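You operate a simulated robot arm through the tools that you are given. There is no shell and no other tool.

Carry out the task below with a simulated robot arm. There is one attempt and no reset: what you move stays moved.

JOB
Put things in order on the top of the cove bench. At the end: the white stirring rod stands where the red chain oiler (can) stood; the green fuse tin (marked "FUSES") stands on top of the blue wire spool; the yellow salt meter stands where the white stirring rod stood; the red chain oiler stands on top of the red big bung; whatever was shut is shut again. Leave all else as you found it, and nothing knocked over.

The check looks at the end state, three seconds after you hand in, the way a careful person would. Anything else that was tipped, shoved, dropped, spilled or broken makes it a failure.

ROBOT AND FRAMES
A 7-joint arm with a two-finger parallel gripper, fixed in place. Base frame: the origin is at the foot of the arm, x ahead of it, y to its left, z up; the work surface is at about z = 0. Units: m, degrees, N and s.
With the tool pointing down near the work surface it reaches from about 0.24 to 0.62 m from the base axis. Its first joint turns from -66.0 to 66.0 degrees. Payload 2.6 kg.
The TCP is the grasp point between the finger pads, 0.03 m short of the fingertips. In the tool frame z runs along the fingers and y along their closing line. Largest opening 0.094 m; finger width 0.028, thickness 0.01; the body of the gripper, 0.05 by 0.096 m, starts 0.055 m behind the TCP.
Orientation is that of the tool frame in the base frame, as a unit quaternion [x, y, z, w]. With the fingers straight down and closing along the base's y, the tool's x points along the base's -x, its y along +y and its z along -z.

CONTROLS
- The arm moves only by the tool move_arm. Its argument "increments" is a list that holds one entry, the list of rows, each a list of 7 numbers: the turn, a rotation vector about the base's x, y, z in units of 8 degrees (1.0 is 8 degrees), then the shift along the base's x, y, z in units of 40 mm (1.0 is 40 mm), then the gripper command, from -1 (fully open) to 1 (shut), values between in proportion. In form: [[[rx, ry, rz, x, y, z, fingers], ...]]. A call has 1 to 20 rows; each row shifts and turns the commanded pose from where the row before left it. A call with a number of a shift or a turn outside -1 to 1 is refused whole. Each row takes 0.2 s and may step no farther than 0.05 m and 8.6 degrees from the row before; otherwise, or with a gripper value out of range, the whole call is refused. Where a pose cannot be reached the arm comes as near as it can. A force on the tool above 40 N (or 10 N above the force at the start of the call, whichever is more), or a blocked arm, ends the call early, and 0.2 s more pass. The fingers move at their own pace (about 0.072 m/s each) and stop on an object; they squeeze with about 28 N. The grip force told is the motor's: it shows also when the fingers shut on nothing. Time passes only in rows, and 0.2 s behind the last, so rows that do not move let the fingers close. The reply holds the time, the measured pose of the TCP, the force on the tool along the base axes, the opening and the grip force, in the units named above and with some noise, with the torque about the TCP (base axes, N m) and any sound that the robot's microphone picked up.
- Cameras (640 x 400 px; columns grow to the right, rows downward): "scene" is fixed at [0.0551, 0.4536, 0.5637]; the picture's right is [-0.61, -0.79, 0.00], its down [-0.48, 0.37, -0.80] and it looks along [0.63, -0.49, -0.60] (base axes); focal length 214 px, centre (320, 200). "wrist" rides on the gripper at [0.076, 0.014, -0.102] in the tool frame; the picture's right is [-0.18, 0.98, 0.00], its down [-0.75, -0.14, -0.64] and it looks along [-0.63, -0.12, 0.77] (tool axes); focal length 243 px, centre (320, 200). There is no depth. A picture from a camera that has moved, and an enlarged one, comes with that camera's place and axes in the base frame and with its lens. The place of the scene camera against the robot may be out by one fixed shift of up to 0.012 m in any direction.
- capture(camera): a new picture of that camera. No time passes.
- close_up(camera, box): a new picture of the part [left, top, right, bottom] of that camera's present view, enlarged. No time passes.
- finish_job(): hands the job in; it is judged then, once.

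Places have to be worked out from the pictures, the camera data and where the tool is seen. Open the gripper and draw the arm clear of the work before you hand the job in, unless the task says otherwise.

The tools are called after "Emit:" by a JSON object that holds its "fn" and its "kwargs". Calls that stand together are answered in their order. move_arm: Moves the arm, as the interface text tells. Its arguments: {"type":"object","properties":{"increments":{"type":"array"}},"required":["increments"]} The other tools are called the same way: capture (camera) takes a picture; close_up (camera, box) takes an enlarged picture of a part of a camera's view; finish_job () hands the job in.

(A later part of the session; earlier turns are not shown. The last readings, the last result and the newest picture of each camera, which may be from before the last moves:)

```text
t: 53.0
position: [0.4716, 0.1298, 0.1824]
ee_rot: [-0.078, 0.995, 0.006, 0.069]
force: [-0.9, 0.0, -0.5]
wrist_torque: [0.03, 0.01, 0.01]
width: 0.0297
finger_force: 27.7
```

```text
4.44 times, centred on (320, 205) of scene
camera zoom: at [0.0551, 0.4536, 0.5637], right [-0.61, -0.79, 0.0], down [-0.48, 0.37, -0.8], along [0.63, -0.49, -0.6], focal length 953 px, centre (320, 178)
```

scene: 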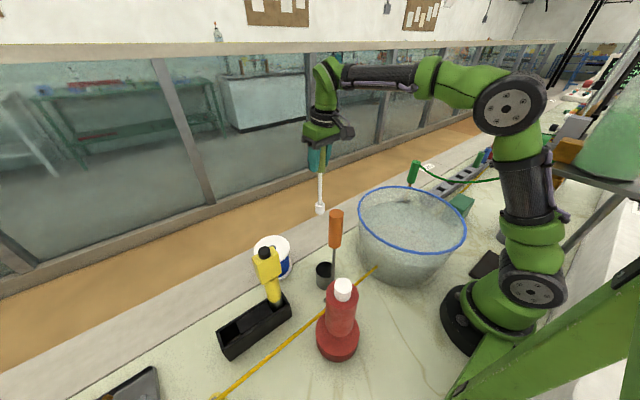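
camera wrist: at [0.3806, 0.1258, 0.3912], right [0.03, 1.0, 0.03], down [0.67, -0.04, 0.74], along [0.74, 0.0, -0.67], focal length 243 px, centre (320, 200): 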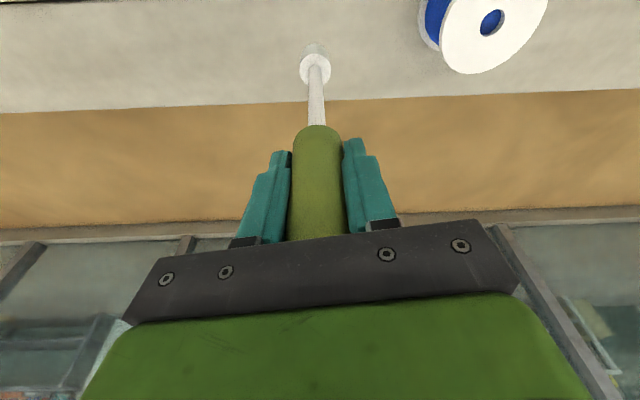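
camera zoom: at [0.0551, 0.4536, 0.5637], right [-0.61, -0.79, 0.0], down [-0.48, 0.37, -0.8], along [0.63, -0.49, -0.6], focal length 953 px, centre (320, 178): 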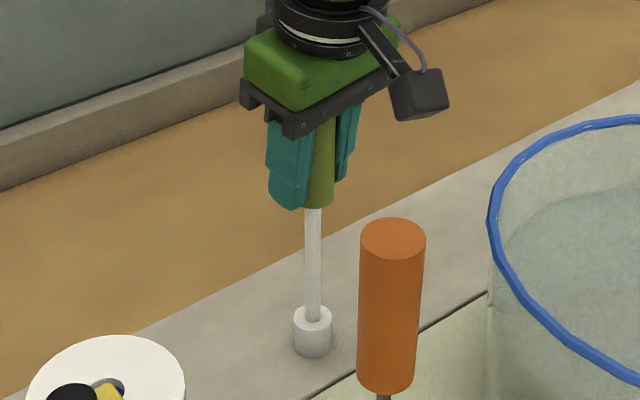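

The rod stands plumb with its foot at about (0.471, 0.132) and no load. I open the fingers.

Emit:
{"fn": "move_arm", "kwargs": {"increments": [[[0, 0, 0, 0, 0, 0, 0.3], [0, 0, 0, 0, 0, 0, 0.1], [0, 0, 0, 0, 0, 0, -0.3], [0, 0, 0, 0, 0, 0, -1], [0, 0, 0, 0, 0, 0, -1], [0, 0, 0, 0, 0, 0, -1]]]}}

Emit:
{"fn": "close_up", "kwargs": {"camera": "wrist", "box": [220, 20, 420, 250]}}

Emit:
{"fn": "close_up", "kwargs": {"camera": "scene", "box": [290, 160, 350, 250]}}

```text
t: 54.4
position: [0.4716, 0.1315, 0.1839]
ee_rot: [-0.077, 0.995, 0.006, 0.069]
force: [0.4, 0.5, -0.3]
wrist_torque: [0.0, 0.01, -0.01]
width: 0.0939
finger_force: 0.0
```

```text
1.74 times, centred on (320, 135) of wrist
camera zoom: at [0.3804, 0.132, 0.2744], right [0.03, 1.0, 0.03], down [0.67, -0.04, 0.74], along [0.74, 0.0, -0.67], focal length 422 px, centre (320, 313)
```

zoom: 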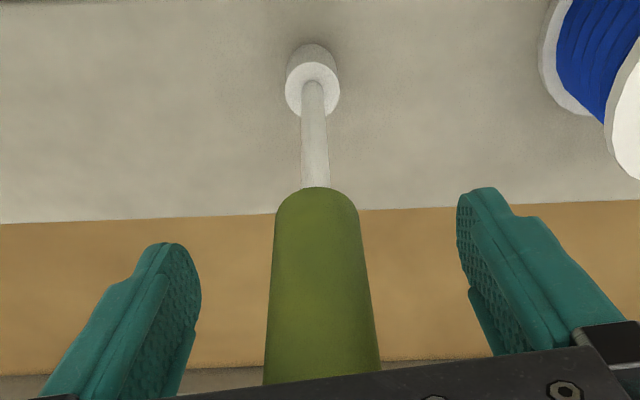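

```text
4.44 times, centred on (320, 205) of scene
camera zoom: at [0.0551, 0.4536, 0.5637], right [-0.61, -0.79, 0.0], down [-0.48, 0.37, -0.8], along [0.63, -0.49, -0.6], focal length 953 px, centre (320, 178)
```

zoom: 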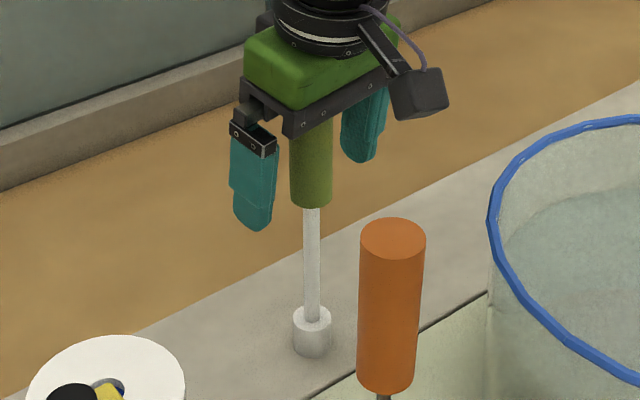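

The rod stands by itself. I raise the gripper straight up and confirm.

Emit:
{"fn": "move_arm", "kwargs": {"increments": [[[0, 0, 0, 0, 0, 0.3, -1], [0, 0, 0, 0, 0, 0.6, -1], [0, 0, 0, 0, 0, 0.8, -1], [0, 0, 0, 0, 0, 0.8, -1], [0, 0, 0, 0, 0, 0.8, -1], [0, 0, 0, 0, 0, 0.4, -1], [0, 0, 0, 0, 0, 0, -1]]]}}

Emit:
{"fn": "capture", "kwargs": {"camera": "wrist"}}

Emit:
{"fn": "capture", "kwargs": {"camera": "scene"}}

```text
t: 56.0
position: [0.471, 0.1323, 0.3315]
ee_rot: [-0.078, 0.995, 0.006, 0.069]
force: [0.0, 0.1, 0.4]
wrist_torque: [0.02, -0.03, -0.03]
width: 0.0939
finger_force: 0.0
```

```text
taken
camera wrist: at [0.3792, 0.1326, 0.4236], right [0.03, 1.0, 0.03], down [0.67, -0.04, 0.74], along [0.74, 0.0, -0.67], focal length 243 px, centre (320, 200)
```

wrist: 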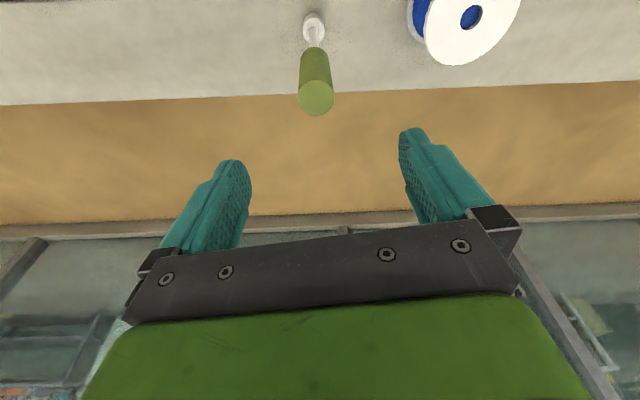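

```text
taken
```

scene: 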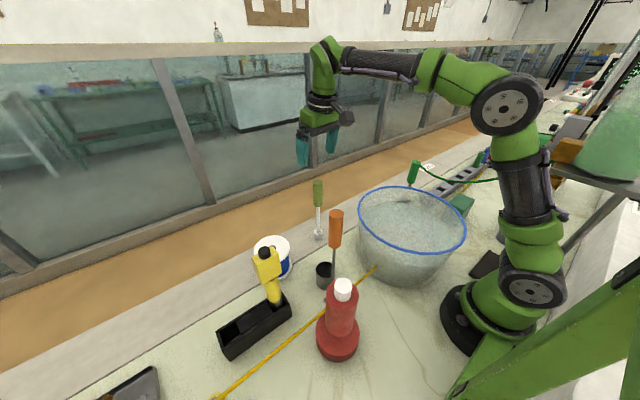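

The rod stands upright at the oiler's former place. Now I swing above the yellow meter with the closing line along x (keeping the 8° outward tilt, then toward +y).

Emit:
{"fn": "move_arm", "kwargs": {"increments": [[[0, 0, 0.92, -0.351, 0.5455, 0.1, -1], [0, 0, 0.92, -0.351, 0.5455, 0, -1], [0, 0, 0.92, -0.351, 0.5455, 0, -1], [0, 0, 0.92, -0.351, 0.5455, 0, -1], [0, 0, 0.92, -0.351, 0.5455, 0, -1], [0, 0, 0.92, -0.351, 0.5455, 0, -1], [0, 0, 0.92, -0.351, 0.5455, 0, -1], [0, 0, 0.92, -0.351, 0.5455, 0, -1], [0, 0, 0.92, -0.351, 0.5455, 0, -1], [0, 0, 0.92, -0.351, 0.5455, 0, -1], [0, 0, 0.92, -0.351, 0.5455, 0, -1], [0, 0, 0, 0, 0, 0, -1]]]}}

Emit:
{"fn": "capture", "kwargs": {"camera": "wrist"}}

Emit:
{"fn": "close_up", "kwargs": {"camera": "wrist", "box": [220, 0, 420, 180]}}

```text
t: 58.6
position: [0.3173, 0.3709, 0.3333]
ee_rot: [0.706, -0.705, -0.049, -0.048]
force: [-0.3, 0.0, -0.6]
wrist_torque: [0.02, 0.02, 0.02]
width: 0.0938
finger_force: 0.1
```

```text
taken
camera wrist: at [0.3032, 0.2822, 0.425], right [-0.98, 0.18, 0.03], down [0.14, 0.66, 0.74], along [0.12, 0.73, -0.67], focal length 243 px, centre (320, 200)
```

wrist: 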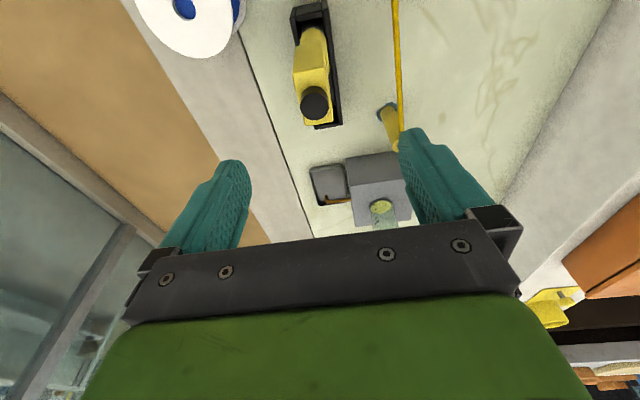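

```text
2.22 times, centred on (320, 90) of wrist
camera zoom: at [0.3032, 0.2822, 0.425], right [-0.98, 0.18, 0.03], down [0.14, 0.66, 0.74], along [0.12, 0.73, -0.67], focal length 539 px, centre (320, 444)
```

zoom: 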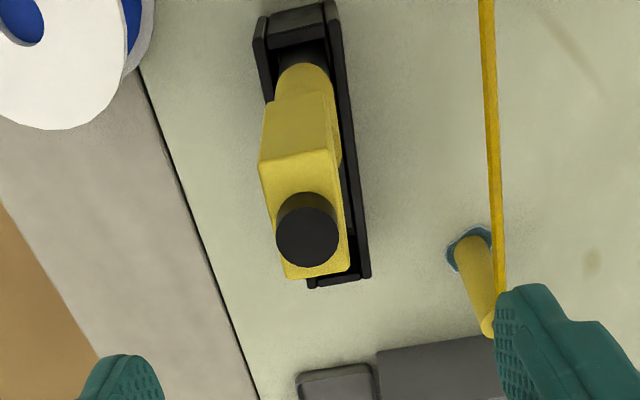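

The meter's head is about 0.026 thick in x, 0.044 in y, z 0.18–0.231, axis near (0.319, 0.370), knob top ≈ 0.248. I check the now-empty pocket before picking it up.

Emit:
{"fn": "close_up", "kwargs": {"camera": "scene", "box": [205, 280, 305, 370]}}

Emit:
{"fn": "close_up", "kwargs": {"camera": "wrist", "box": [270, 0, 370, 140]}}

```text
4.44 times, centred on (255, 325) of scene
camera zoom: at [0.0551, 0.4536, 0.5637], right [-0.61, -0.79, 0.0], down [-0.48, 0.37, -0.8], along [0.63, -0.49, -0.6], focal length 953 px, centre (609, -356)
```

zoom: 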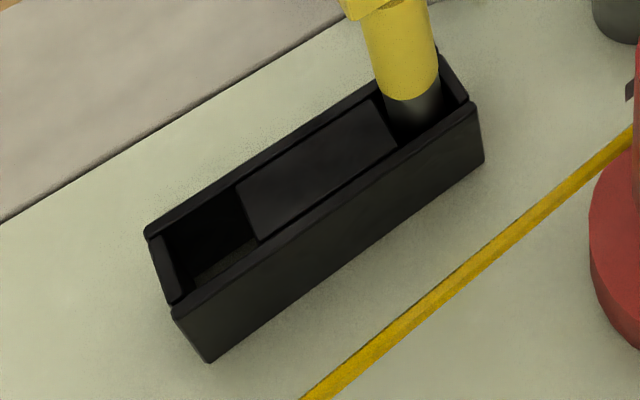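

```text
2.86 times, centred on (320, 70) of wrist
camera zoom: at [0.3032, 0.2822, 0.425], right [-0.98, 0.18, 0.03], down [0.14, 0.66, 0.74], along [0.12, 0.73, -0.67], focal length 693 px, centre (320, 571)
```

zoom: 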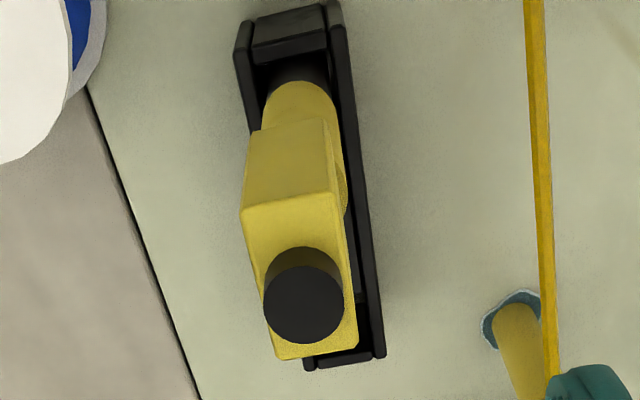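

Trough is parallel to y, centred at x ≈ 0.320, with only ~2 mm play for a foot. I lower over the meter's head (TCP z ≈ 0.212), fingers on its ±x faces.

Emit:
{"fn": "move_arm", "kwargs": {"increments": [[[0, 0, 0, 0.04, 0, 0, -1], [0, 0, 0, 0, 0, -0.75, -1], [0, 0, 0, 0, 0, -0.75, -1], [0, 0, 0, 0, 0, -0.75, -1], [0, 0, 0, 0, 0, -0.5, -1], [0, 0, 0, 0, 0, -0.28, -1], [0, 0, 0, 0, 0, 0, -1]]]}}

Emit:
{"fn": "capture", "kwargs": {"camera": "wrist"}}

Emit:
{"fn": "close_up", "kwargs": {"camera": "scene", "box": [200, 190, 330, 340]}}

```text
t: 60.2
position: [0.3184, 0.3721, 0.2126]
ee_rot: [-0.705, 0.706, 0.049, 0.049]
force: [-0.6, -0.7, 0.4]
wrist_torque: [0.0, -0.01, 0.0]
width: 0.0941
finger_force: 0.0
```

```text
taken
camera wrist: at [0.3042, 0.2825, 0.304], right [-0.98, 0.18, 0.03], down [0.14, 0.66, 0.74], along [0.12, 0.73, -0.67], focal length 243 px, centre (320, 200)
```

wrist: 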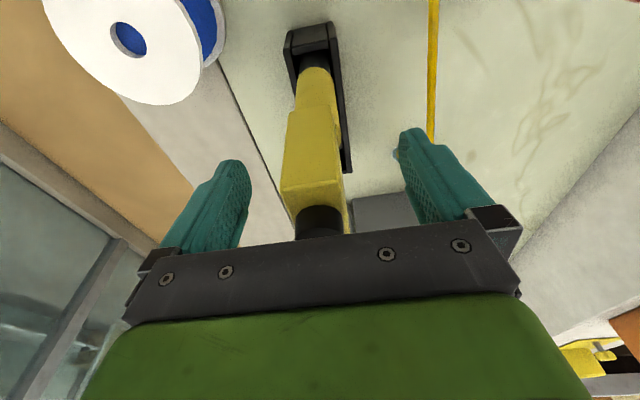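

```text
2.67 times, centred on (265, 265) of scene
camera zoom: at [0.0551, 0.4536, 0.5637], right [-0.61, -0.79, 0.0], down [-0.48, 0.37, -0.8], along [0.63, -0.49, -0.6], focal length 572 px, centre (467, 27)
```

zoom: 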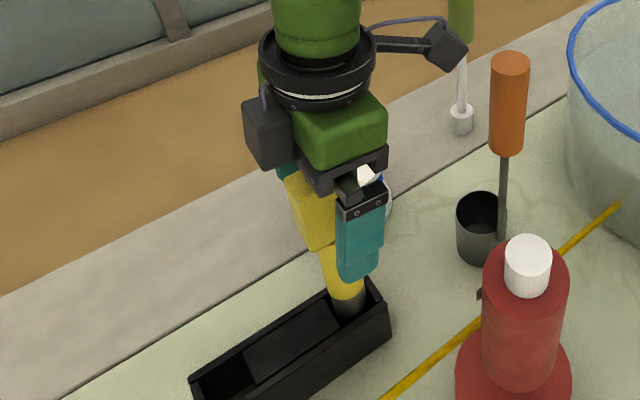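

The head is between the fingers; nothing touches. I close the grip.

Emit:
{"fn": "move_arm", "kwargs": {"increments": [[[0, 0, 0, 0, 0, 0, 0.2], [0, 0, 0, 0, 0, 0, 0.4], [0, 0, 0, 0, 0, 0, 1], [0, 0, 0, 0, 0, 0, 1], [0, 0, 0, 0, 0, 0, 1], [0, 0, 0, 0, 0, 0, 1]]]}}

Emit:
{"fn": "capture", "kwargs": {"camera": "wrist"}}

```text
t: 61.6
position: [0.3187, 0.3702, 0.2141]
ee_rot: [-0.704, 0.707, 0.049, 0.049]
force: [1.5, 0.1, 0.0]
wrist_torque: [0.0, -0.11, -0.02]
width: 0.0303
finger_force: 28.1
```

```text
taken
camera wrist: at [0.3043, 0.2824, 0.3043], right [-0.98, 0.18, 0.03], down [0.14, 0.66, 0.74], along [0.12, 0.73, -0.67], focal length 243 px, centre (320, 200)
```

wrist: 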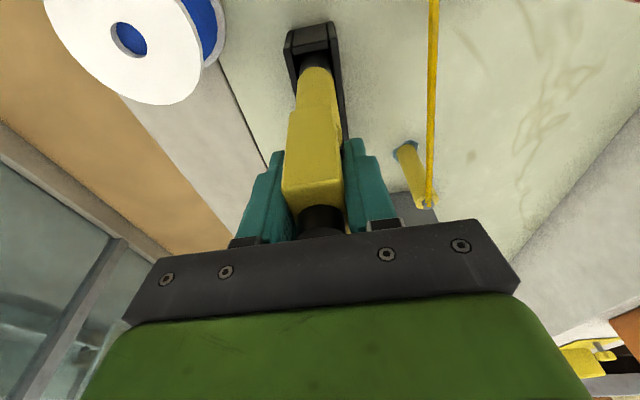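

Gripped at width 0.030. I lift straight up about 65 mm so the foot clears the trough.

Emit:
{"fn": "move_arm", "kwargs": {"increments": [[[0, 0, 0, 0, 0, 0.15, 1], [0, 0, 0, 0, 0, 0.3, 1], [0, 0, 0, 0, 0, 0.4, 1], [0, 0, 0, 0, 0, 0.4, 1], [0, 0, 0, 0, 0, 0.38, 1], [0, 0, 0, 0, 0, 0, 1]]]}}

Emit:
{"fn": "capture", "kwargs": {"camera": "wrist"}}

Emit:
{"fn": "close_up", "kwargs": {"camera": "scene", "box": [200, 190, 330, 360]}}

```text
t: 63.0
position: [0.3173, 0.3728, 0.2782]
ee_rot: [-0.705, 0.706, 0.049, 0.05]
force: [-0.3, -0.3, -1.3]
wrist_torque: [-0.03, 0.02, -0.01]
width: 0.0301
finger_force: 28.0
```

```text
taken
camera wrist: at [0.3041, 0.2837, 0.3709], right [-0.98, 0.18, 0.03], down [0.14, 0.66, 0.74], along [0.12, 0.73, -0.67], focal length 243 px, centre (320, 200)
```

wrist: 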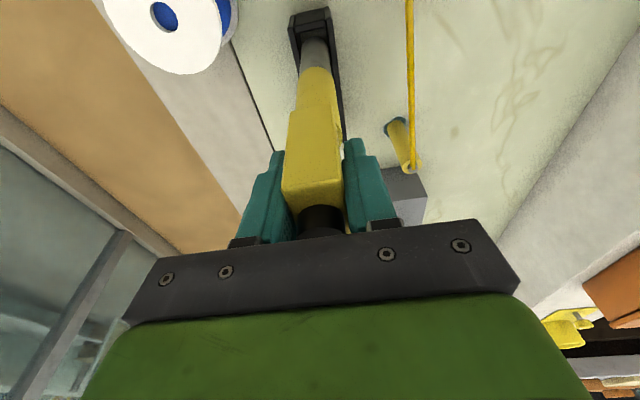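

```text
2.35 times, centred on (265, 275) of scene
camera zoom: at [0.0551, 0.4536, 0.5637], right [-0.61, -0.79, 0.0], down [-0.48, 0.37, -0.8], along [0.63, -0.49, -0.6], focal length 505 px, centre (449, 24)
```

zoom: 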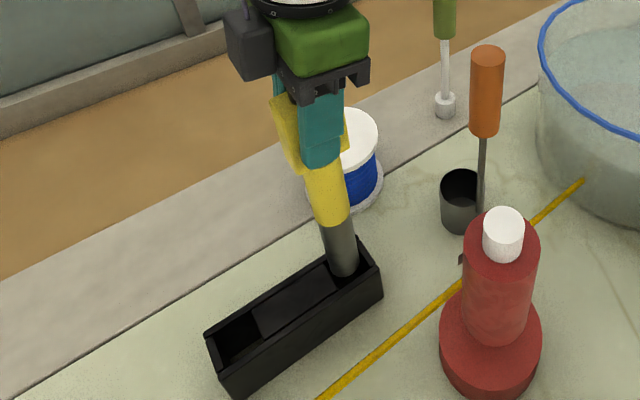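

The trough is taller than I assumed (~0.065 m), so the foot has only just cleared. I lift slightly more and zoom in on the foot and the pocket.

Emit:
{"fn": "move_arm", "kwargs": {"increments": [[[0, 0, 0, 0, 0, 0.2, 1], [0, 0, 0, 0, 0, 0, 1]]]}}

Emit:
{"fn": "close_up", "kwargs": {"camera": "wrist", "box": [270, 0, 370, 130]}}

Emit:
{"fn": "close_up", "kwargs": {"camera": "scene", "box": [210, 270, 310, 370]}}

```text
t: 63.6
position: [0.319, 0.372, 0.2872]
ee_rot: [-0.705, 0.706, 0.049, 0.049]
force: [-0.4, -0.6, -1.5]
wrist_torque: [-0.03, -0.02, 0.02]
width: 0.03
finger_force: 28.1
```

```text
3.08 times, centred on (320, 65) of wrist
camera zoom: at [0.304, 0.2827, 0.3783], right [-0.98, 0.18, 0.03], down [0.14, 0.66, 0.74], along [0.12, 0.73, -0.67], focal length 746 px, centre (320, 615)
```

zoom: 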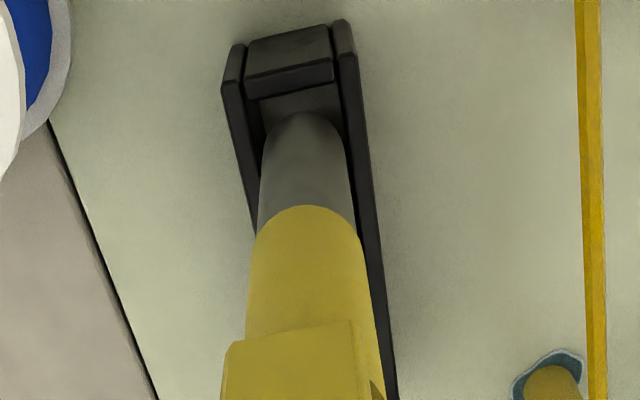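

```text
4.00 times, centred on (260, 320) of scene
camera zoom: at [0.0551, 0.4536, 0.5637], right [-0.61, -0.79, 0.0], down [-0.48, 0.37, -0.8], along [0.63, -0.49, -0.6], focal length 858 px, centre (560, -280)
```

zoom: 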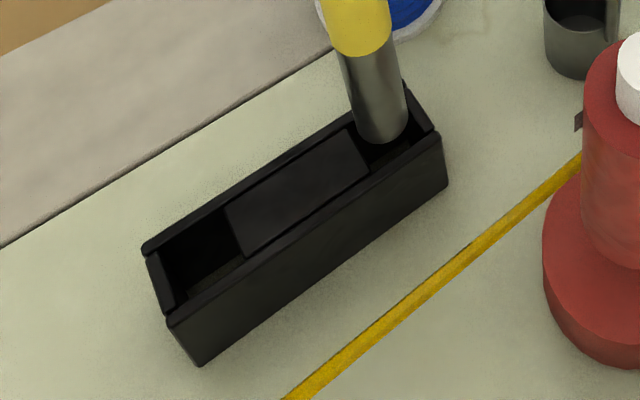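

I need finer pixel measurements of foot versus trough walls, so I zoom in more.

Emit:
{"fn": "close_up", "kwargs": {"camera": "wrist", "box": [300, 0, 340, 40]}}

Emit:
{"fn": "close_up", "kwargs": {"camera": "wrist", "box": [295, 25, 345, 75]}}

Emit:
{"fn": "close_up", "kwargs": {"camera": "scene", "box": [290, 300, 330, 340]}}

Emit:
{"fn": "close_up", "kwargs": {"camera": "scene", "box": [265, 270, 315, 320]}}

```text
10.00 times, centred on (320, 20) of wrist
camera zoom: at [0.304, 0.2827, 0.3783], right [-0.98, 0.18, 0.03], down [0.14, 0.66, 0.74], along [0.12, 0.73, -0.67], focal length 2426 px, centre (320, 2000)
```

zoom: 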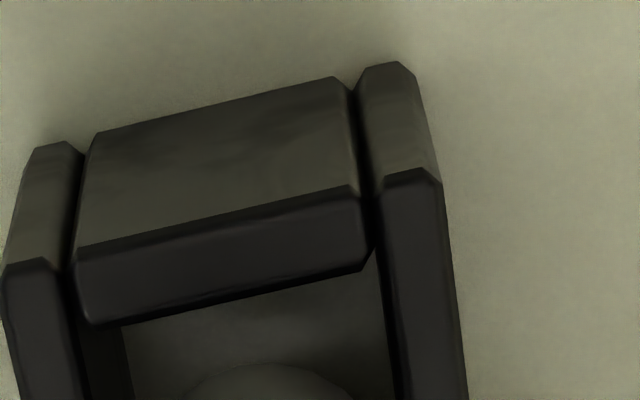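

```text
8.00 times, centred on (320, 50) of wrist
camera zoom: at [0.304, 0.2827, 0.3783], right [-0.98, 0.18, 0.03], down [0.14, 0.66, 0.74], along [0.12, 0.73, -0.67], focal length 1941 px, centre (320, 1400)
```

zoom: 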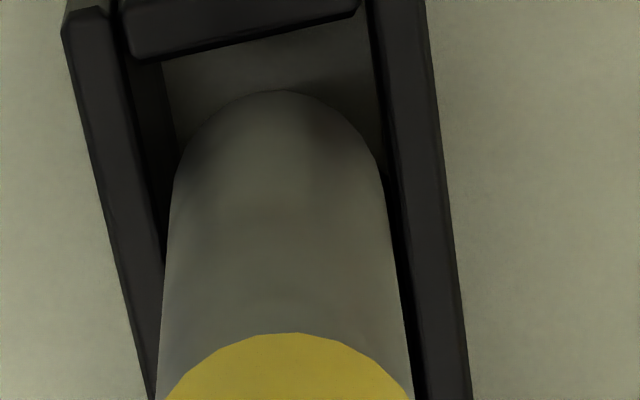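

```text
10.00 times, centred on (310, 320) of scene
camera zoom: at [0.0551, 0.4536, 0.5637], right [-0.61, -0.79, 0.0], down [-0.48, 0.37, -0.8], along [0.63, -0.49, -0.6], focal length 2145 px, centre (420, -1000)
```

zoom: 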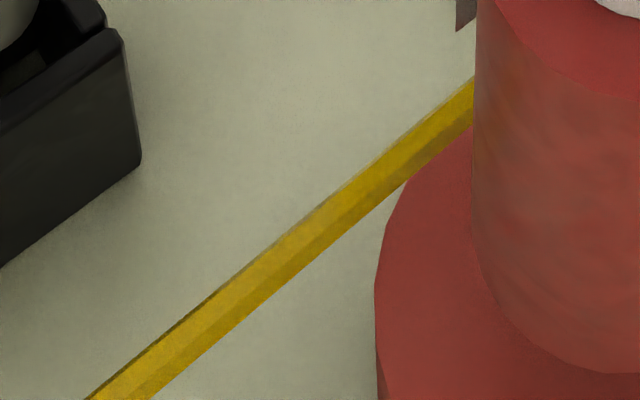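

```text
8.00 times, centred on (290, 295) of scene
camera zoom: at [0.0551, 0.4536, 0.5637], right [-0.61, -0.79, 0.0], down [-0.48, 0.37, -0.8], along [0.63, -0.49, -0.6], focal length 1716 px, centre (560, -560)
```

zoom: 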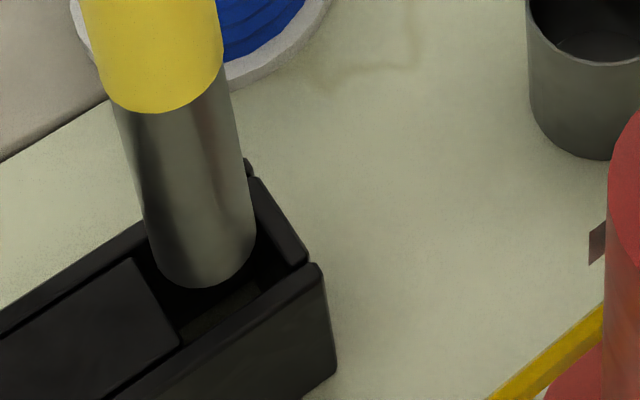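

The foot (radius ≈ 0.014) sits ~2 mm off the trough's midline with ~2.7 mm play each side. I move 112 mm in +y, with a slight +x correction, to above the empty pocket.

Emit:
{"fn": "move_arm", "kwargs": {"increments": [[[0, 0, 0, 0.01, 0.5, 0, 1], [0, 0, 0, 0.01, 0.7, 0, 1], [0, 0, 0, 0.01, 0.7, 0, 1], [0, 0, 0, 0.01, 0.6, 0, 1], [0, 0, 0, 0, 0.3, 0, 1], [0, 0, 0, 0, 0, 0, 1]]]}}

Emit:
{"fn": "close_up", "kwargs": {"camera": "wrist", "box": [290, 0, 350, 60]}}

Emit:
{"fn": "capture", "kwargs": {"camera": "wrist"}}

Emit:
{"fn": "close_up", "kwargs": {"camera": "scene", "box": [200, 260, 310, 370]}}

```text
t: 65.0
position: [0.32, 0.486, 0.2865]
ee_rot: [-0.704, 0.706, 0.05, 0.05]
force: [0.7, -0.9, -1.8]
wrist_torque: [-0.01, 0.03, -0.01]
width: 0.0303
finger_force: 28.2
```

```text
6.67 times, centred on (320, 30) of wrist
camera zoom: at [0.3058, 0.3971, 0.378], right [-0.98, 0.18, 0.03], down [0.14, 0.66, 0.74], along [0.12, 0.73, -0.67], focal length 1618 px, centre (320, 1333)
```

zoom: 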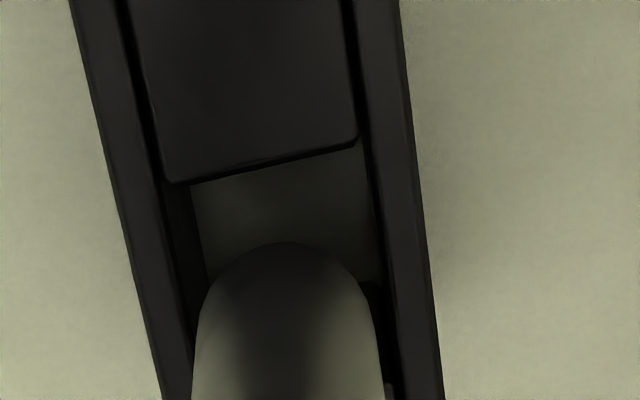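

```text
taken
camera wrist: at [0.3058, 0.3971, 0.378], right [-0.98, 0.18, 0.03], down [0.14, 0.66, 0.74], along [0.12, 0.73, -0.67], focal length 243 px, centre (320, 200)
```

wrist: 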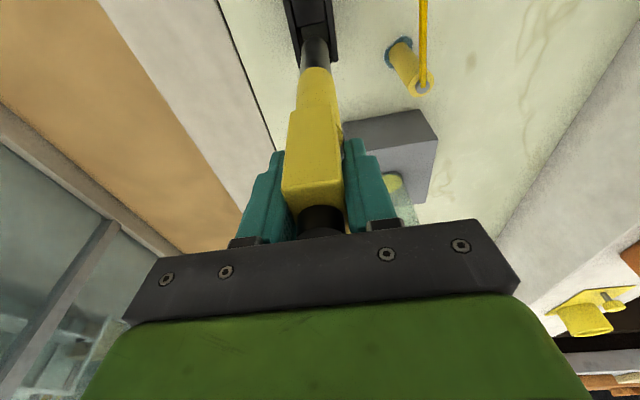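

```text
3.64 times, centred on (255, 315) of scene
camera zoom: at [0.0551, 0.4536, 0.5637], right [-0.61, -0.79, 0.0], down [-0.48, 0.37, -0.8], along [0.63, -0.49, -0.6], focal length 780 px, centre (556, -218)
```

zoom: 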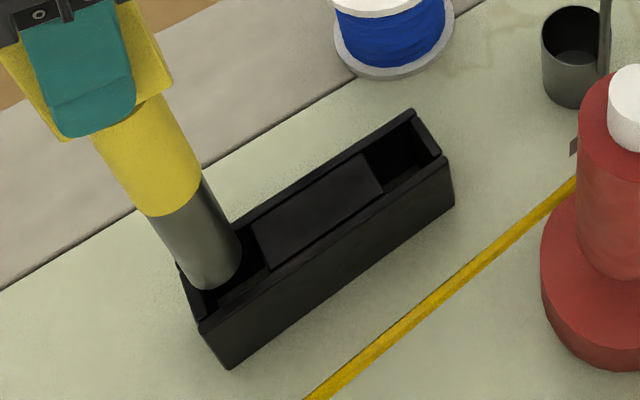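

The foot is centred above the empty pocket: within 1 mm in x, ~5 mm gaps in y. I lower it partway into the pocket.

Emit:
{"fn": "move_arm", "kwargs": {"increments": [[[0, 0, 0, 0, 0, -0.25, 1], [0, 0, 0, 0, 0, -0.25, 1], [0, 0, 0, 0, 0, -0.25, 1], [0, 0, 0, 0, 0, 0, 1]]]}}

Emit:
{"fn": "close_up", "kwargs": {"camera": "wrist", "box": [290, 0, 350, 60]}}

Emit:
{"fn": "close_up", "kwargs": {"camera": "scene", "box": [200, 260, 310, 370]}}

```text
t: 66.0
position: [0.3212, 0.486, 0.2584]
ee_rot: [-0.705, 0.706, 0.049, 0.053]
force: [-1.1, -0.8, 23.1]
wrist_torque: [0.03, 0.21, 0.04]
width: 0.0314
finger_force: 28.3
```

```text
6.67 times, centred on (320, 30) of wrist
camera zoom: at [0.3064, 0.3962, 0.3498], right [-0.98, 0.18, 0.02], down [0.14, 0.65, 0.74], along [0.12, 0.73, -0.67], focal length 1618 px, centre (320, 1333)
```

zoom: 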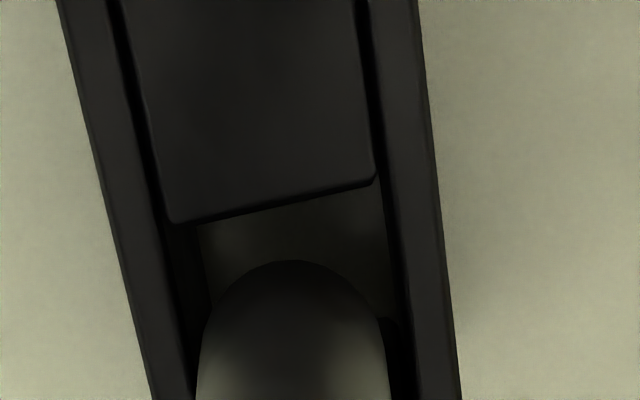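

```text
3.64 times, centred on (255, 315) of scene
camera zoom: at [0.055, 0.4535, 0.5638], right [-0.61, -0.79, 0.0], down [-0.48, 0.37, -0.8], along [0.63, -0.49, -0.6], focal length 780 px, centre (556, -218)
```

zoom: 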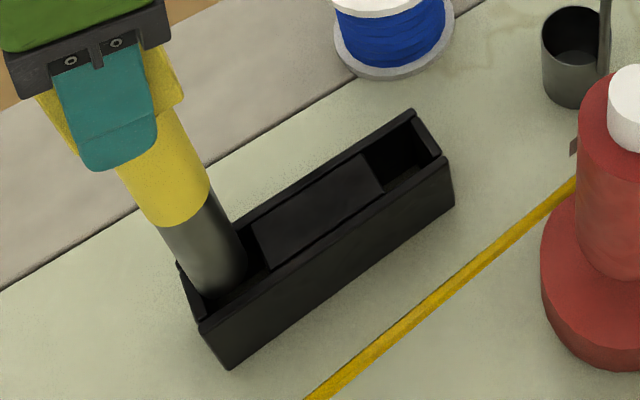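

Contact at 23 N, and the torque places it on the far (+y) side, so the foot caught the end wall's rim. I raise 15 mm and shift 3 mm toward -y.

Emit:
{"fn": "move_arm", "kwargs": {"increments": [[[0, 0, 0, 0, 0, 0.15, 1], [0, 0, 0, 0, 0, 0.25, 1], [0, 0, 0, 0, -0.08, 0, 1], [0, 0, 0, 0, 0, 0, 1]]]}}

Emit:
{"fn": "close_up", "kwargs": {"camera": "wrist", "box": [290, 0, 350, 60]}}

Emit:
{"fn": "close_up", "kwargs": {"camera": "scene", "box": [215, 300, 265, 370]}}

Emit:
{"fn": "close_up", "kwargs": {"camera": "wrist", "box": [270, 40, 370, 240]}}

```text
t: 67.0
position: [0.3228, 0.4795, 0.2726]
ee_rot: [-0.705, 0.706, 0.049, 0.048]
force: [-0.1, -0.3, -1.6]
wrist_torque: [-0.01, 0.03, 0.01]
width: 0.0311
finger_force: 28.2
```

```text
6.67 times, centred on (320, 30) of wrist
camera zoom: at [0.307, 0.3914, 0.3637], right [-0.98, 0.18, 0.03], down [0.14, 0.66, 0.74], along [0.12, 0.73, -0.67], focal length 1618 px, centre (320, 1333)
```

zoom: 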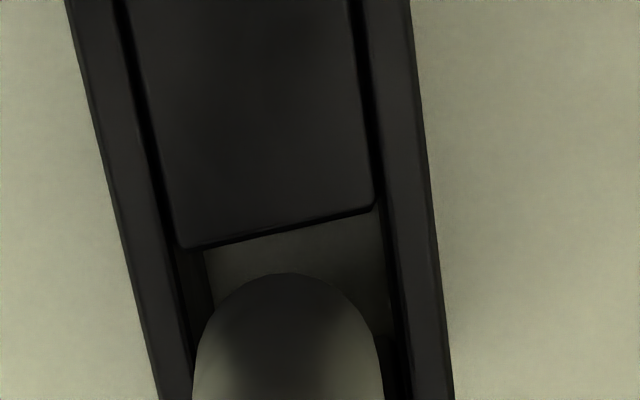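

```text
5.71 times, centred on (240, 335) of scene
camera zoom: at [0.0551, 0.4536, 0.5637], right [-0.61, -0.79, 0.0], down [-0.48, 0.37, -0.8], along [0.63, -0.49, -0.6], focal length 1226 px, centre (777, -571)
```

zoom: 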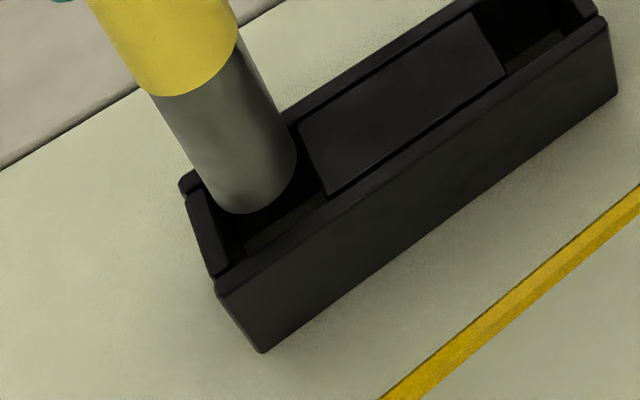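

```text
2.00 times, centred on (320, 140) of wrist
camera zoom: at [0.307, 0.3914, 0.3637], right [-0.98, 0.18, 0.03], down [0.14, 0.66, 0.74], along [0.12, 0.73, -0.67], focal length 485 px, centre (320, 320)
```

zoom: 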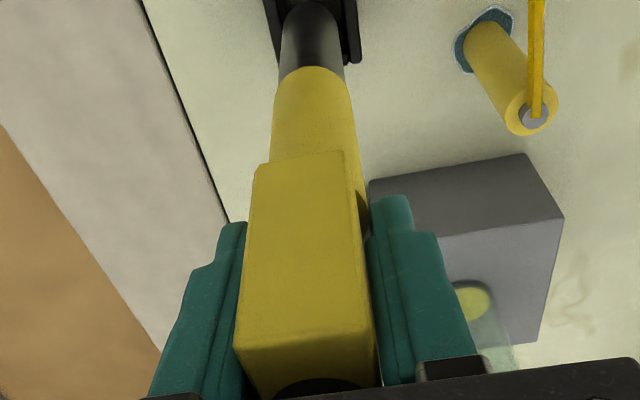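

Now the foot is centred in both directions (about 3 mm gaps). I lower again in small steps.

Emit:
{"fn": "move_arm", "kwargs": {"increments": [[[0, 0, 0, 0, 0, -0.2, 1], [0, 0, 0, 0, 0, -0.2, 1], [0, 0, 0, 0, 0, -0.2, 1], [0, 0, 0, 0, 0, 0, 1]]]}}

Emit:
{"fn": "close_up", "kwargs": {"camera": "scene", "box": [215, 300, 265, 370]}}

```text
t: 68.0
position: [0.3211, 0.4816, 0.2523]
ee_rot: [-0.705, 0.706, 0.051, 0.053]
force: [-1.3, 1.6, 23.1]
wrist_torque: [0.21, -0.08, -0.03]
width: 0.0316
finger_force: 28.2
```

```text
5.71 times, centred on (240, 335) of scene
camera zoom: at [0.055, 0.4535, 0.5638], right [-0.61, -0.79, 0.0], down [-0.48, 0.37, -0.8], along [0.63, -0.49, -0.6], focal length 1226 px, centre (777, -571)
```

zoom: 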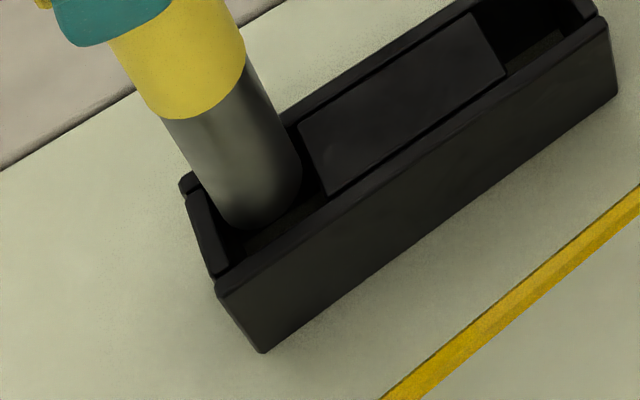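

Contact again, now with the torque pointing to the +x side of the foot. I check whether the meter slipped in the grip and how the foot lies between the walls.

Emit:
{"fn": "close_up", "kwargs": {"camera": "wrist", "box": [270, 40, 370, 240]}}

Emit:
{"fn": "close_up", "kwargs": {"camera": "wrist", "box": [290, 0, 350, 60]}}

```text
2.00 times, centred on (320, 140) of wrist
camera zoom: at [0.3057, 0.3915, 0.3427], right [-0.98, 0.18, 0.02], down [0.14, 0.65, 0.75], along [0.12, 0.74, -0.67], focal length 485 px, centre (320, 320)
```

zoom: 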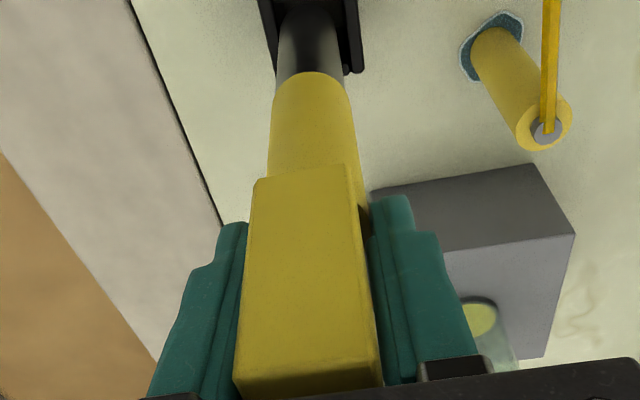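

```text
6.67 times, centred on (320, 30) of wrist
camera zoom: at [0.3057, 0.3915, 0.3427], right [-0.98, 0.18, 0.02], down [0.14, 0.65, 0.75], along [0.12, 0.74, -0.67], focal length 1618 px, centre (320, 1333)
```

zoom: 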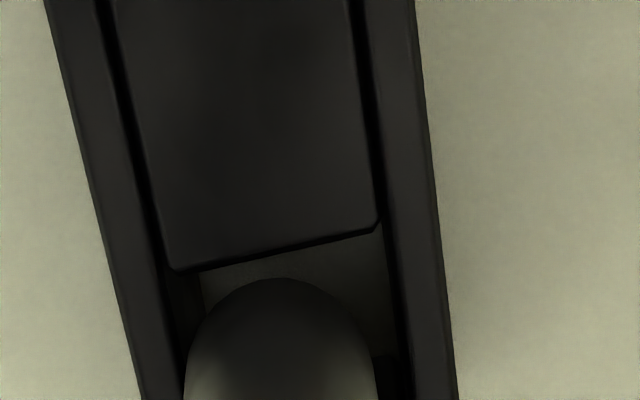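

The meter slipped up about 18 mm in total in the grip and its foot is resting on the rim, displaced ~2.5 mm toward +x. I raise it again and re-measure before another try.

Emit:
{"fn": "move_arm", "kwargs": {"increments": [[[0, 0, 0, 0, 0, 0.15, 1], [0, 0, 0, 0, 0, 0.2, 1], [0, 0, 0, -0.06, -0.03, 0, 1], [0, 0, 0, 0, 0, 0, 1]]]}}

Emit:
{"fn": "close_up", "kwargs": {"camera": "wrist", "box": [295, 10, 345, 60]}}

Emit:
{"fn": "close_up", "kwargs": {"camera": "scene", "box": [220, 305, 260, 345]}}

Emit:
{"fn": "capture", "kwargs": {"camera": "wrist"}}

```text
t: 69.0
position: [0.3193, 0.4794, 0.2623]
ee_rot: [-0.705, 0.706, 0.049, 0.048]
force: [0.2, 0.6, -2.1]
wrist_torque: [-0.01, 0.0, -0.01]
width: 0.031
finger_force: 27.8
```

```text
8.00 times, centred on (320, 35) of wrist
camera zoom: at [0.304, 0.3899, 0.3541], right [-0.98, 0.18, 0.03], down [0.14, 0.66, 0.74], along [0.12, 0.73, -0.67], focal length 1941 px, centre (320, 1520)
```

zoom: 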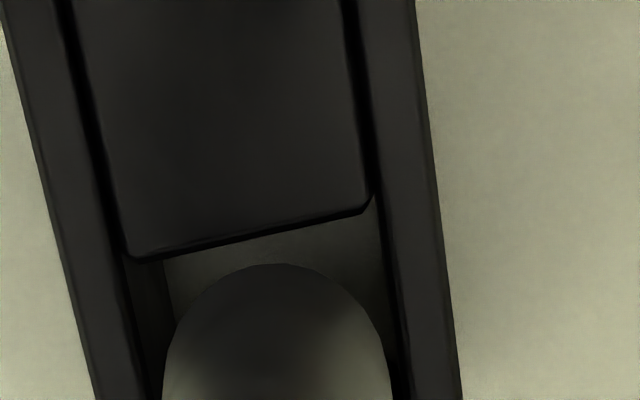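

```text
10.00 times, centred on (240, 325) of scene
camera zoom: at [0.0551, 0.4536, 0.5637], right [-0.61, -0.79, 0.0], down [-0.48, 0.37, -0.8], along [0.63, -0.49, -0.6], focal length 2145 px, centre (1120, -1050)
```

zoom: 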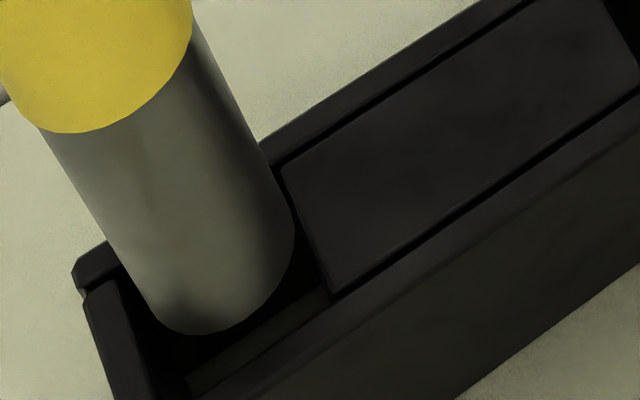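

```text
taken
camera wrist: at [0.304, 0.3899, 0.3541], right [-0.98, 0.18, 0.03], down [0.14, 0.66, 0.74], along [0.12, 0.73, -0.67], focal length 243 px, centre (320, 200)
```

wrist: 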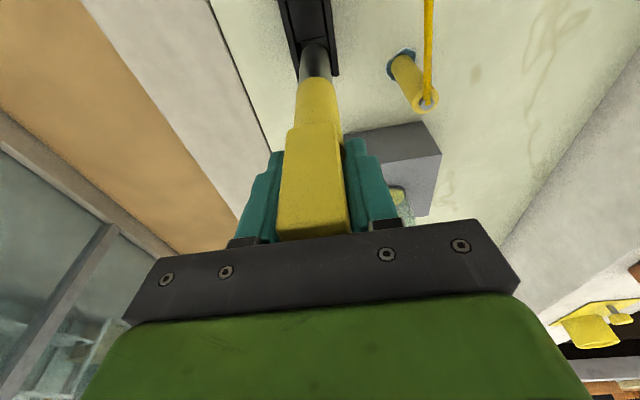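

Now computed with the right foot height: the foot needs about +1 mm in x and +2 mm in y to sit centred in the ~33 mm pocket. I make that shift, lower 6 mm to just above the rim, and re-check.

Emit:
{"fn": "move_arm", "kwargs": {"increments": [[[0, 0, 0, 0.022, 0.05, 0, 1], [0, 0, 0, 0, 0, -0.15, 1], [0, 0, 0, 0, 0, 0, 1]]]}}

Emit:
{"fn": "close_up", "kwargs": {"camera": "wrist", "box": [295, 10, 345, 60]}}

Emit:
{"fn": "close_up", "kwargs": {"camera": "scene", "box": [220, 310, 260, 350]}}

```text
t: 69.8
position: [0.3191, 0.4791, 0.2554]
ee_rot: [-0.704, 0.706, 0.05, 0.049]
force: [0.3, -0.6, -0.4]
wrist_torque: [-0.02, 0.02, -0.02]
width: 0.0312
finger_force: 28.0
```

```text
8.00 times, centred on (320, 35) of wrist
camera zoom: at [0.3051, 0.391, 0.348], right [-0.98, 0.18, 0.03], down [0.14, 0.66, 0.74], along [0.12, 0.73, -0.67], focal length 1941 px, centre (320, 1520)
```

zoom: 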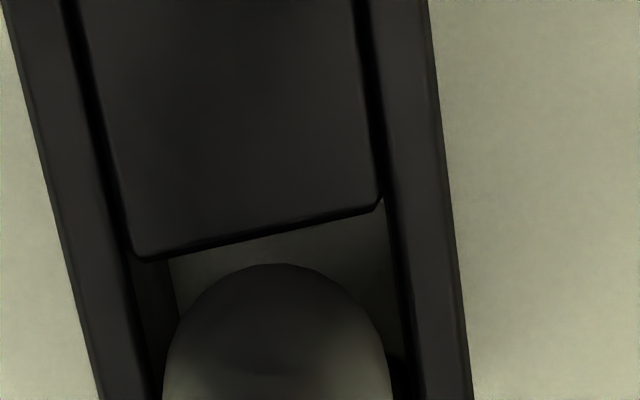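

```text
10.00 times, centred on (240, 330) of scene
camera zoom: at [0.0551, 0.4536, 0.5637], right [-0.61, -0.79, 0.0], down [-0.48, 0.37, -0.8], along [0.63, -0.49, -0.6], focal length 2145 px, centre (1120, -1100)
```

zoom: 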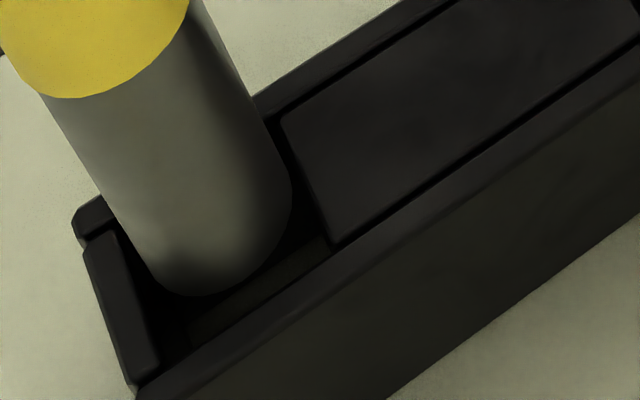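

The foot now looks centred with dark gaps on all sides. I lower in 3 mm steps to see whether it enters.

Emit:
{"fn": "move_arm", "kwargs": {"increments": [[[0, 0, 0, 0, 0.01, -0.075, 1], [0, 0, 0, 0, 0, -0.075, 1], [0, 0, 0, 0, 0, 0, 1]]]}}

Emit:
{"fn": "close_up", "kwargs": {"camera": "wrist", "box": [295, 10, 345, 60]}}

Emit:
{"fn": "close_up", "kwargs": {"camera": "scene", "box": [220, 310, 260, 350]}}

```text
t: 70.6
position: [0.3188, 0.4806, 0.2512]
ee_rot: [-0.705, 0.706, 0.049, 0.049]
force: [0.1, 0.3, -1.7]
wrist_torque: [-0.01, -0.01, -0.02]
width: 0.0309
finger_force: 27.4
```

```text
8.00 times, centred on (320, 35) of wrist
camera zoom: at [0.3043, 0.392, 0.3428], right [-0.98, 0.18, 0.03], down [0.14, 0.66, 0.74], along [0.12, 0.73, -0.67], focal length 1941 px, centre (320, 1520)
```

zoom: 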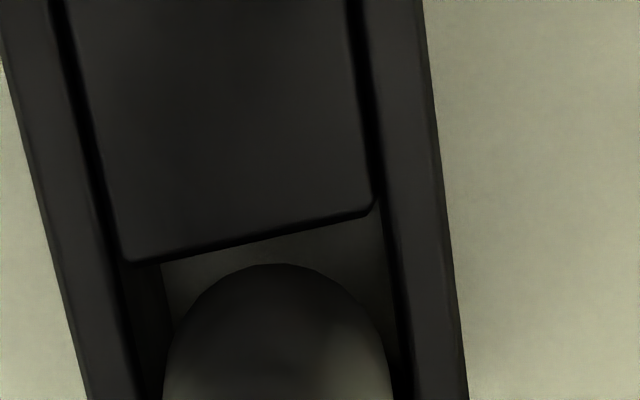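

```text
10.00 times, centred on (240, 330) of scene
camera zoom: at [0.0551, 0.4536, 0.5637], right [-0.61, -0.79, 0.0], down [-0.48, 0.37, -0.8], along [0.63, -0.49, -0.6], focal length 2145 px, centre (1120, -1100)
```

zoom: 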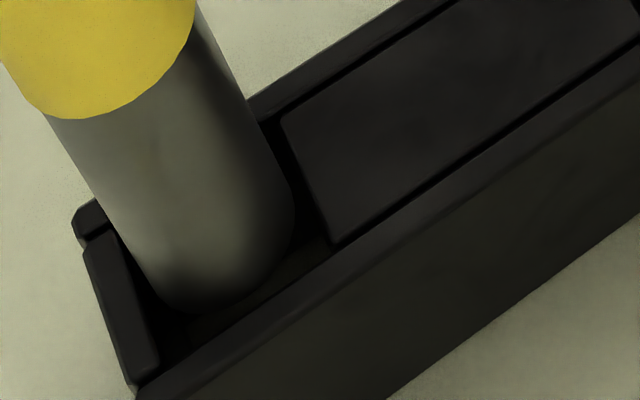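

No force and gaps on both sides. I continue lowering.

Emit:
{"fn": "move_arm", "kwargs": {"increments": [[[0, 0, 0, 0, 0, -0.075, 1], [0, 0, 0, 0, 0, -0.075, 1], [0, 0, 0, 0, 0, 0, 1]]]}}

Emit:
{"fn": "close_up", "kwargs": {"camera": "wrist", "box": [295, 10, 345, 60]}}

Emit:
{"fn": "close_up", "kwargs": {"camera": "scene", "box": [220, 310, 260, 350]}}

```text
t: 71.4
position: [0.3189, 0.4808, 0.2449]
ee_rot: [-0.704, 0.706, 0.049, 0.049]
force: [-0.3, -0.2, -1.7]
wrist_torque: [0.01, -0.02, 0.03]
width: 0.0311
finger_force: 28.1
```

```text
8.00 times, centred on (320, 35) of wrist
camera zoom: at [0.3047, 0.3922, 0.3364], right [-0.98, 0.18, 0.03], down [0.14, 0.66, 0.74], along [0.12, 0.73, -0.67], focal length 1941 px, centre (320, 1520)
```

zoom: 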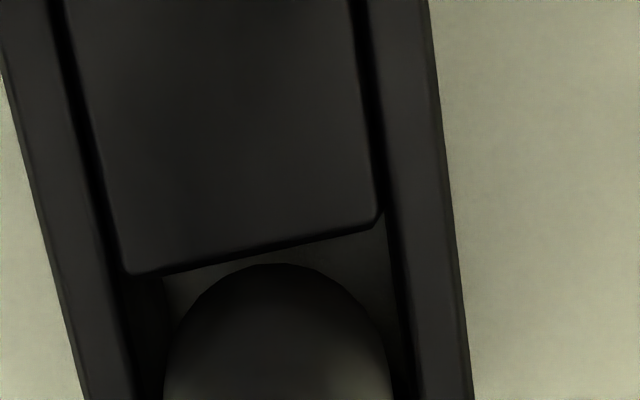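

```text
10.00 times, centred on (240, 330) of scene
camera zoom: at [0.0551, 0.4536, 0.5637], right [-0.61, -0.79, 0.0], down [-0.48, 0.37, -0.8], along [0.63, -0.49, -0.6], focal length 2145 px, centre (1120, -1100)
```

zoom: 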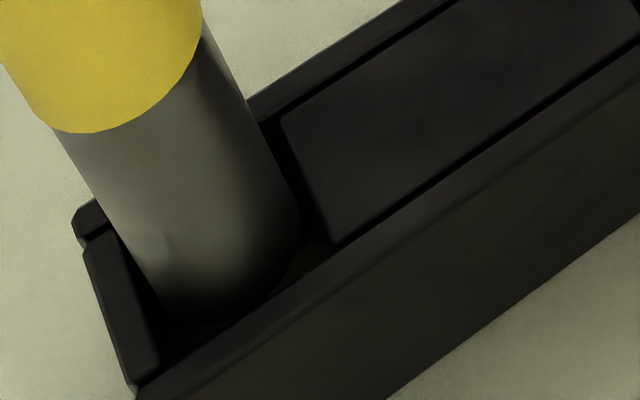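

It is entering the pocket (foot darkening in shadow, no force). I continue in small steps.

Emit:
{"fn": "move_arm", "kwargs": {"increments": [[[0, 0, 0, 0, 0, -0.075, 1], [0, 0, 0, 0, 0, -0.075, 1], [0, 0, 0, 0, 0, -0.075, 1], [0, 0, 0, 0, 0, 0, 1]]]}}

Emit:
{"fn": "close_up", "kwargs": {"camera": "wrist", "box": [295, 10, 345, 60]}}

Emit:
{"fn": "close_up", "kwargs": {"camera": "scene", "box": [220, 310, 260, 350]}}

```text
t: 72.4
position: [0.3195, 0.4814, 0.2353]
ee_rot: [-0.705, 0.706, 0.05, 0.049]
force: [-0.5, 0.2, -1.3]
wrist_torque: [-0.01, -0.01, 0.0]
width: 0.0311
finger_force: 28.2
```

```text
8.00 times, centred on (320, 35) of wrist
camera zoom: at [0.3047, 0.3926, 0.3274], right [-0.98, 0.18, 0.03], down [0.14, 0.66, 0.74], along [0.12, 0.73, -0.67], focal length 1941 px, centre (320, 1520)
```

zoom: 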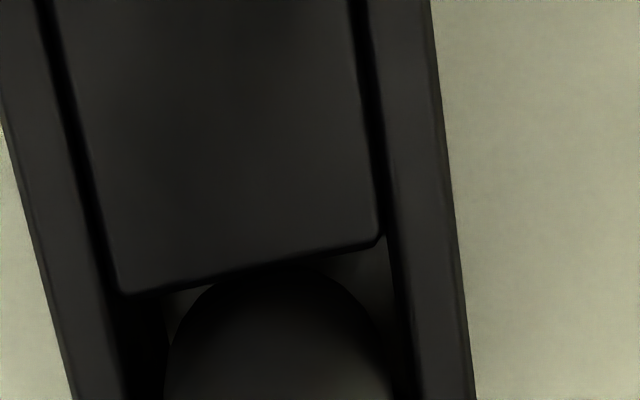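

```text
10.00 times, centred on (240, 330) of scene
camera zoom: at [0.0551, 0.4536, 0.5637], right [-0.61, -0.79, 0.0], down [-0.48, 0.37, -0.8], along [0.63, -0.49, -0.6], focal length 2145 px, centre (1120, -1100)
```

zoom: 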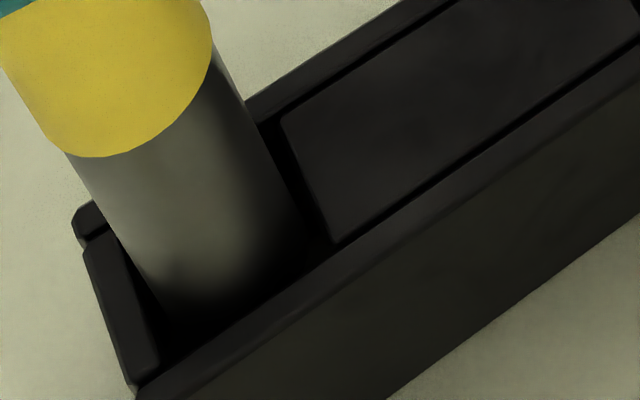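

The foot is inside the pocket now. I keep lowering in 3 mm rows.

Emit:
{"fn": "move_arm", "kwargs": {"increments": [[[0, 0, 0, 0, 0, -0.075, 1], [0, 0, 0, 0, 0, -0.075, 1], [0, 0, 0, 0, 0, -0.075, 1], [0, 0, 0, 0, 0, -0.075, 1], [0, 0, 0, 0, 0, 0, 1]]]}}

Emit:
{"fn": "close_up", "kwargs": {"camera": "wrist", "box": [270, 0, 370, 240]}}

Emit:
{"fn": "close_up", "kwargs": {"camera": "scene", "box": [180, 230, 290, 370]}}

```text
t: 73.6
position: [0.3187, 0.4815, 0.2228]
ee_rot: [-0.705, 0.706, 0.049, 0.05]
force: [0.7, -0.2, -1.9]
wrist_torque: [-0.01, 0.03, -0.01]
width: 0.0311
finger_force: 28.2
```

```text
1.67 times, centred on (320, 120) of wrist
camera zoom: at [0.3046, 0.3933, 0.3153], right [-0.98, 0.18, 0.03], down [0.14, 0.66, 0.74], along [0.12, 0.73, -0.67], focal length 404 px, centre (320, 333)
```

zoom: 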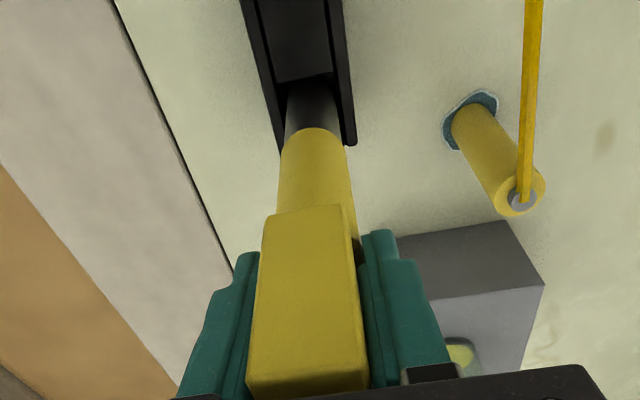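

```text
2.86 times, centred on (235, 300) of scene
camera zoom: at [0.0551, 0.4536, 0.5637], right [-0.61, -0.79, 0.0], down [-0.48, 0.37, -0.8], along [0.63, -0.49, -0.6], focal length 613 px, centre (563, -86)
```

zoom: 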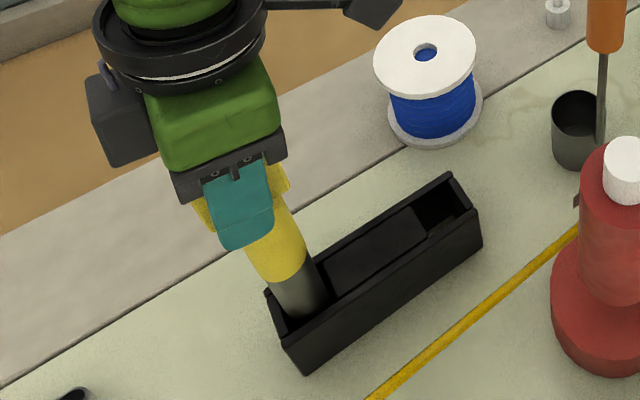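

Going in well with no side force. I continue down.

Emit:
{"fn": "move_arm", "kwargs": {"increments": [[[0, 0, 0, 0, 0, -0.075, 1], [0, 0, 0, 0, 0, -0.075, 1], [0, 0, 0, 0, 0, -0.075, 1], [0, 0, 0, 0, 0, -0.075, 1], [0, 0, 0, 0, 0, 0, 1]]]}}

```text
t: 74.8
position: [0.3201, 0.4818, 0.2116]
ee_rot: [-0.704, 0.707, 0.049, 0.049]
force: [0.1, -0.4, -2.0]
wrist_torque: [0.0, -0.02, -0.03]
width: 0.0311
finger_force: 28.1
```

Still free. I go on in slightly smaller amounts toward the pocket floor.

Emit:
{"fn": "move_arm", "kwargs": {"increments": [[[0, 0, 0, 0, 0, -0.07, 1], [0, 0, 0, 0, 0, -0.07, 1], [0, 0, 0, 0, 0, 0, 1]]]}}

```text
t: 75.6
position: [0.3198, 0.483, 0.2069]
ee_rot: [-0.705, 0.706, 0.048, 0.05]
force: [-0.6, -0.9, -2.2]
wrist_torque: [-0.01, 0.02, -0.02]
width: 0.0312
finger_force: 28.0
```

Still no contact; two more small steps.

Emit:
{"fn": "move_arm", "kwargs": {"increments": [[[0, 0, 0, 0, 0, -0.06, 1], [0, 0, 0, 0, 0, -0.06, 1], [0, 0, 0, 0, 0, 0, 1]]]}}

```text
t: 76.4
position: [0.3196, 0.4819, 0.2019]
ee_rot: [-0.704, 0.706, 0.049, 0.05]
force: [-0.3, -0.4, -1.3]
wrist_torque: [0.0, 0.02, -0.04]
width: 0.0311
finger_force: 27.6
```

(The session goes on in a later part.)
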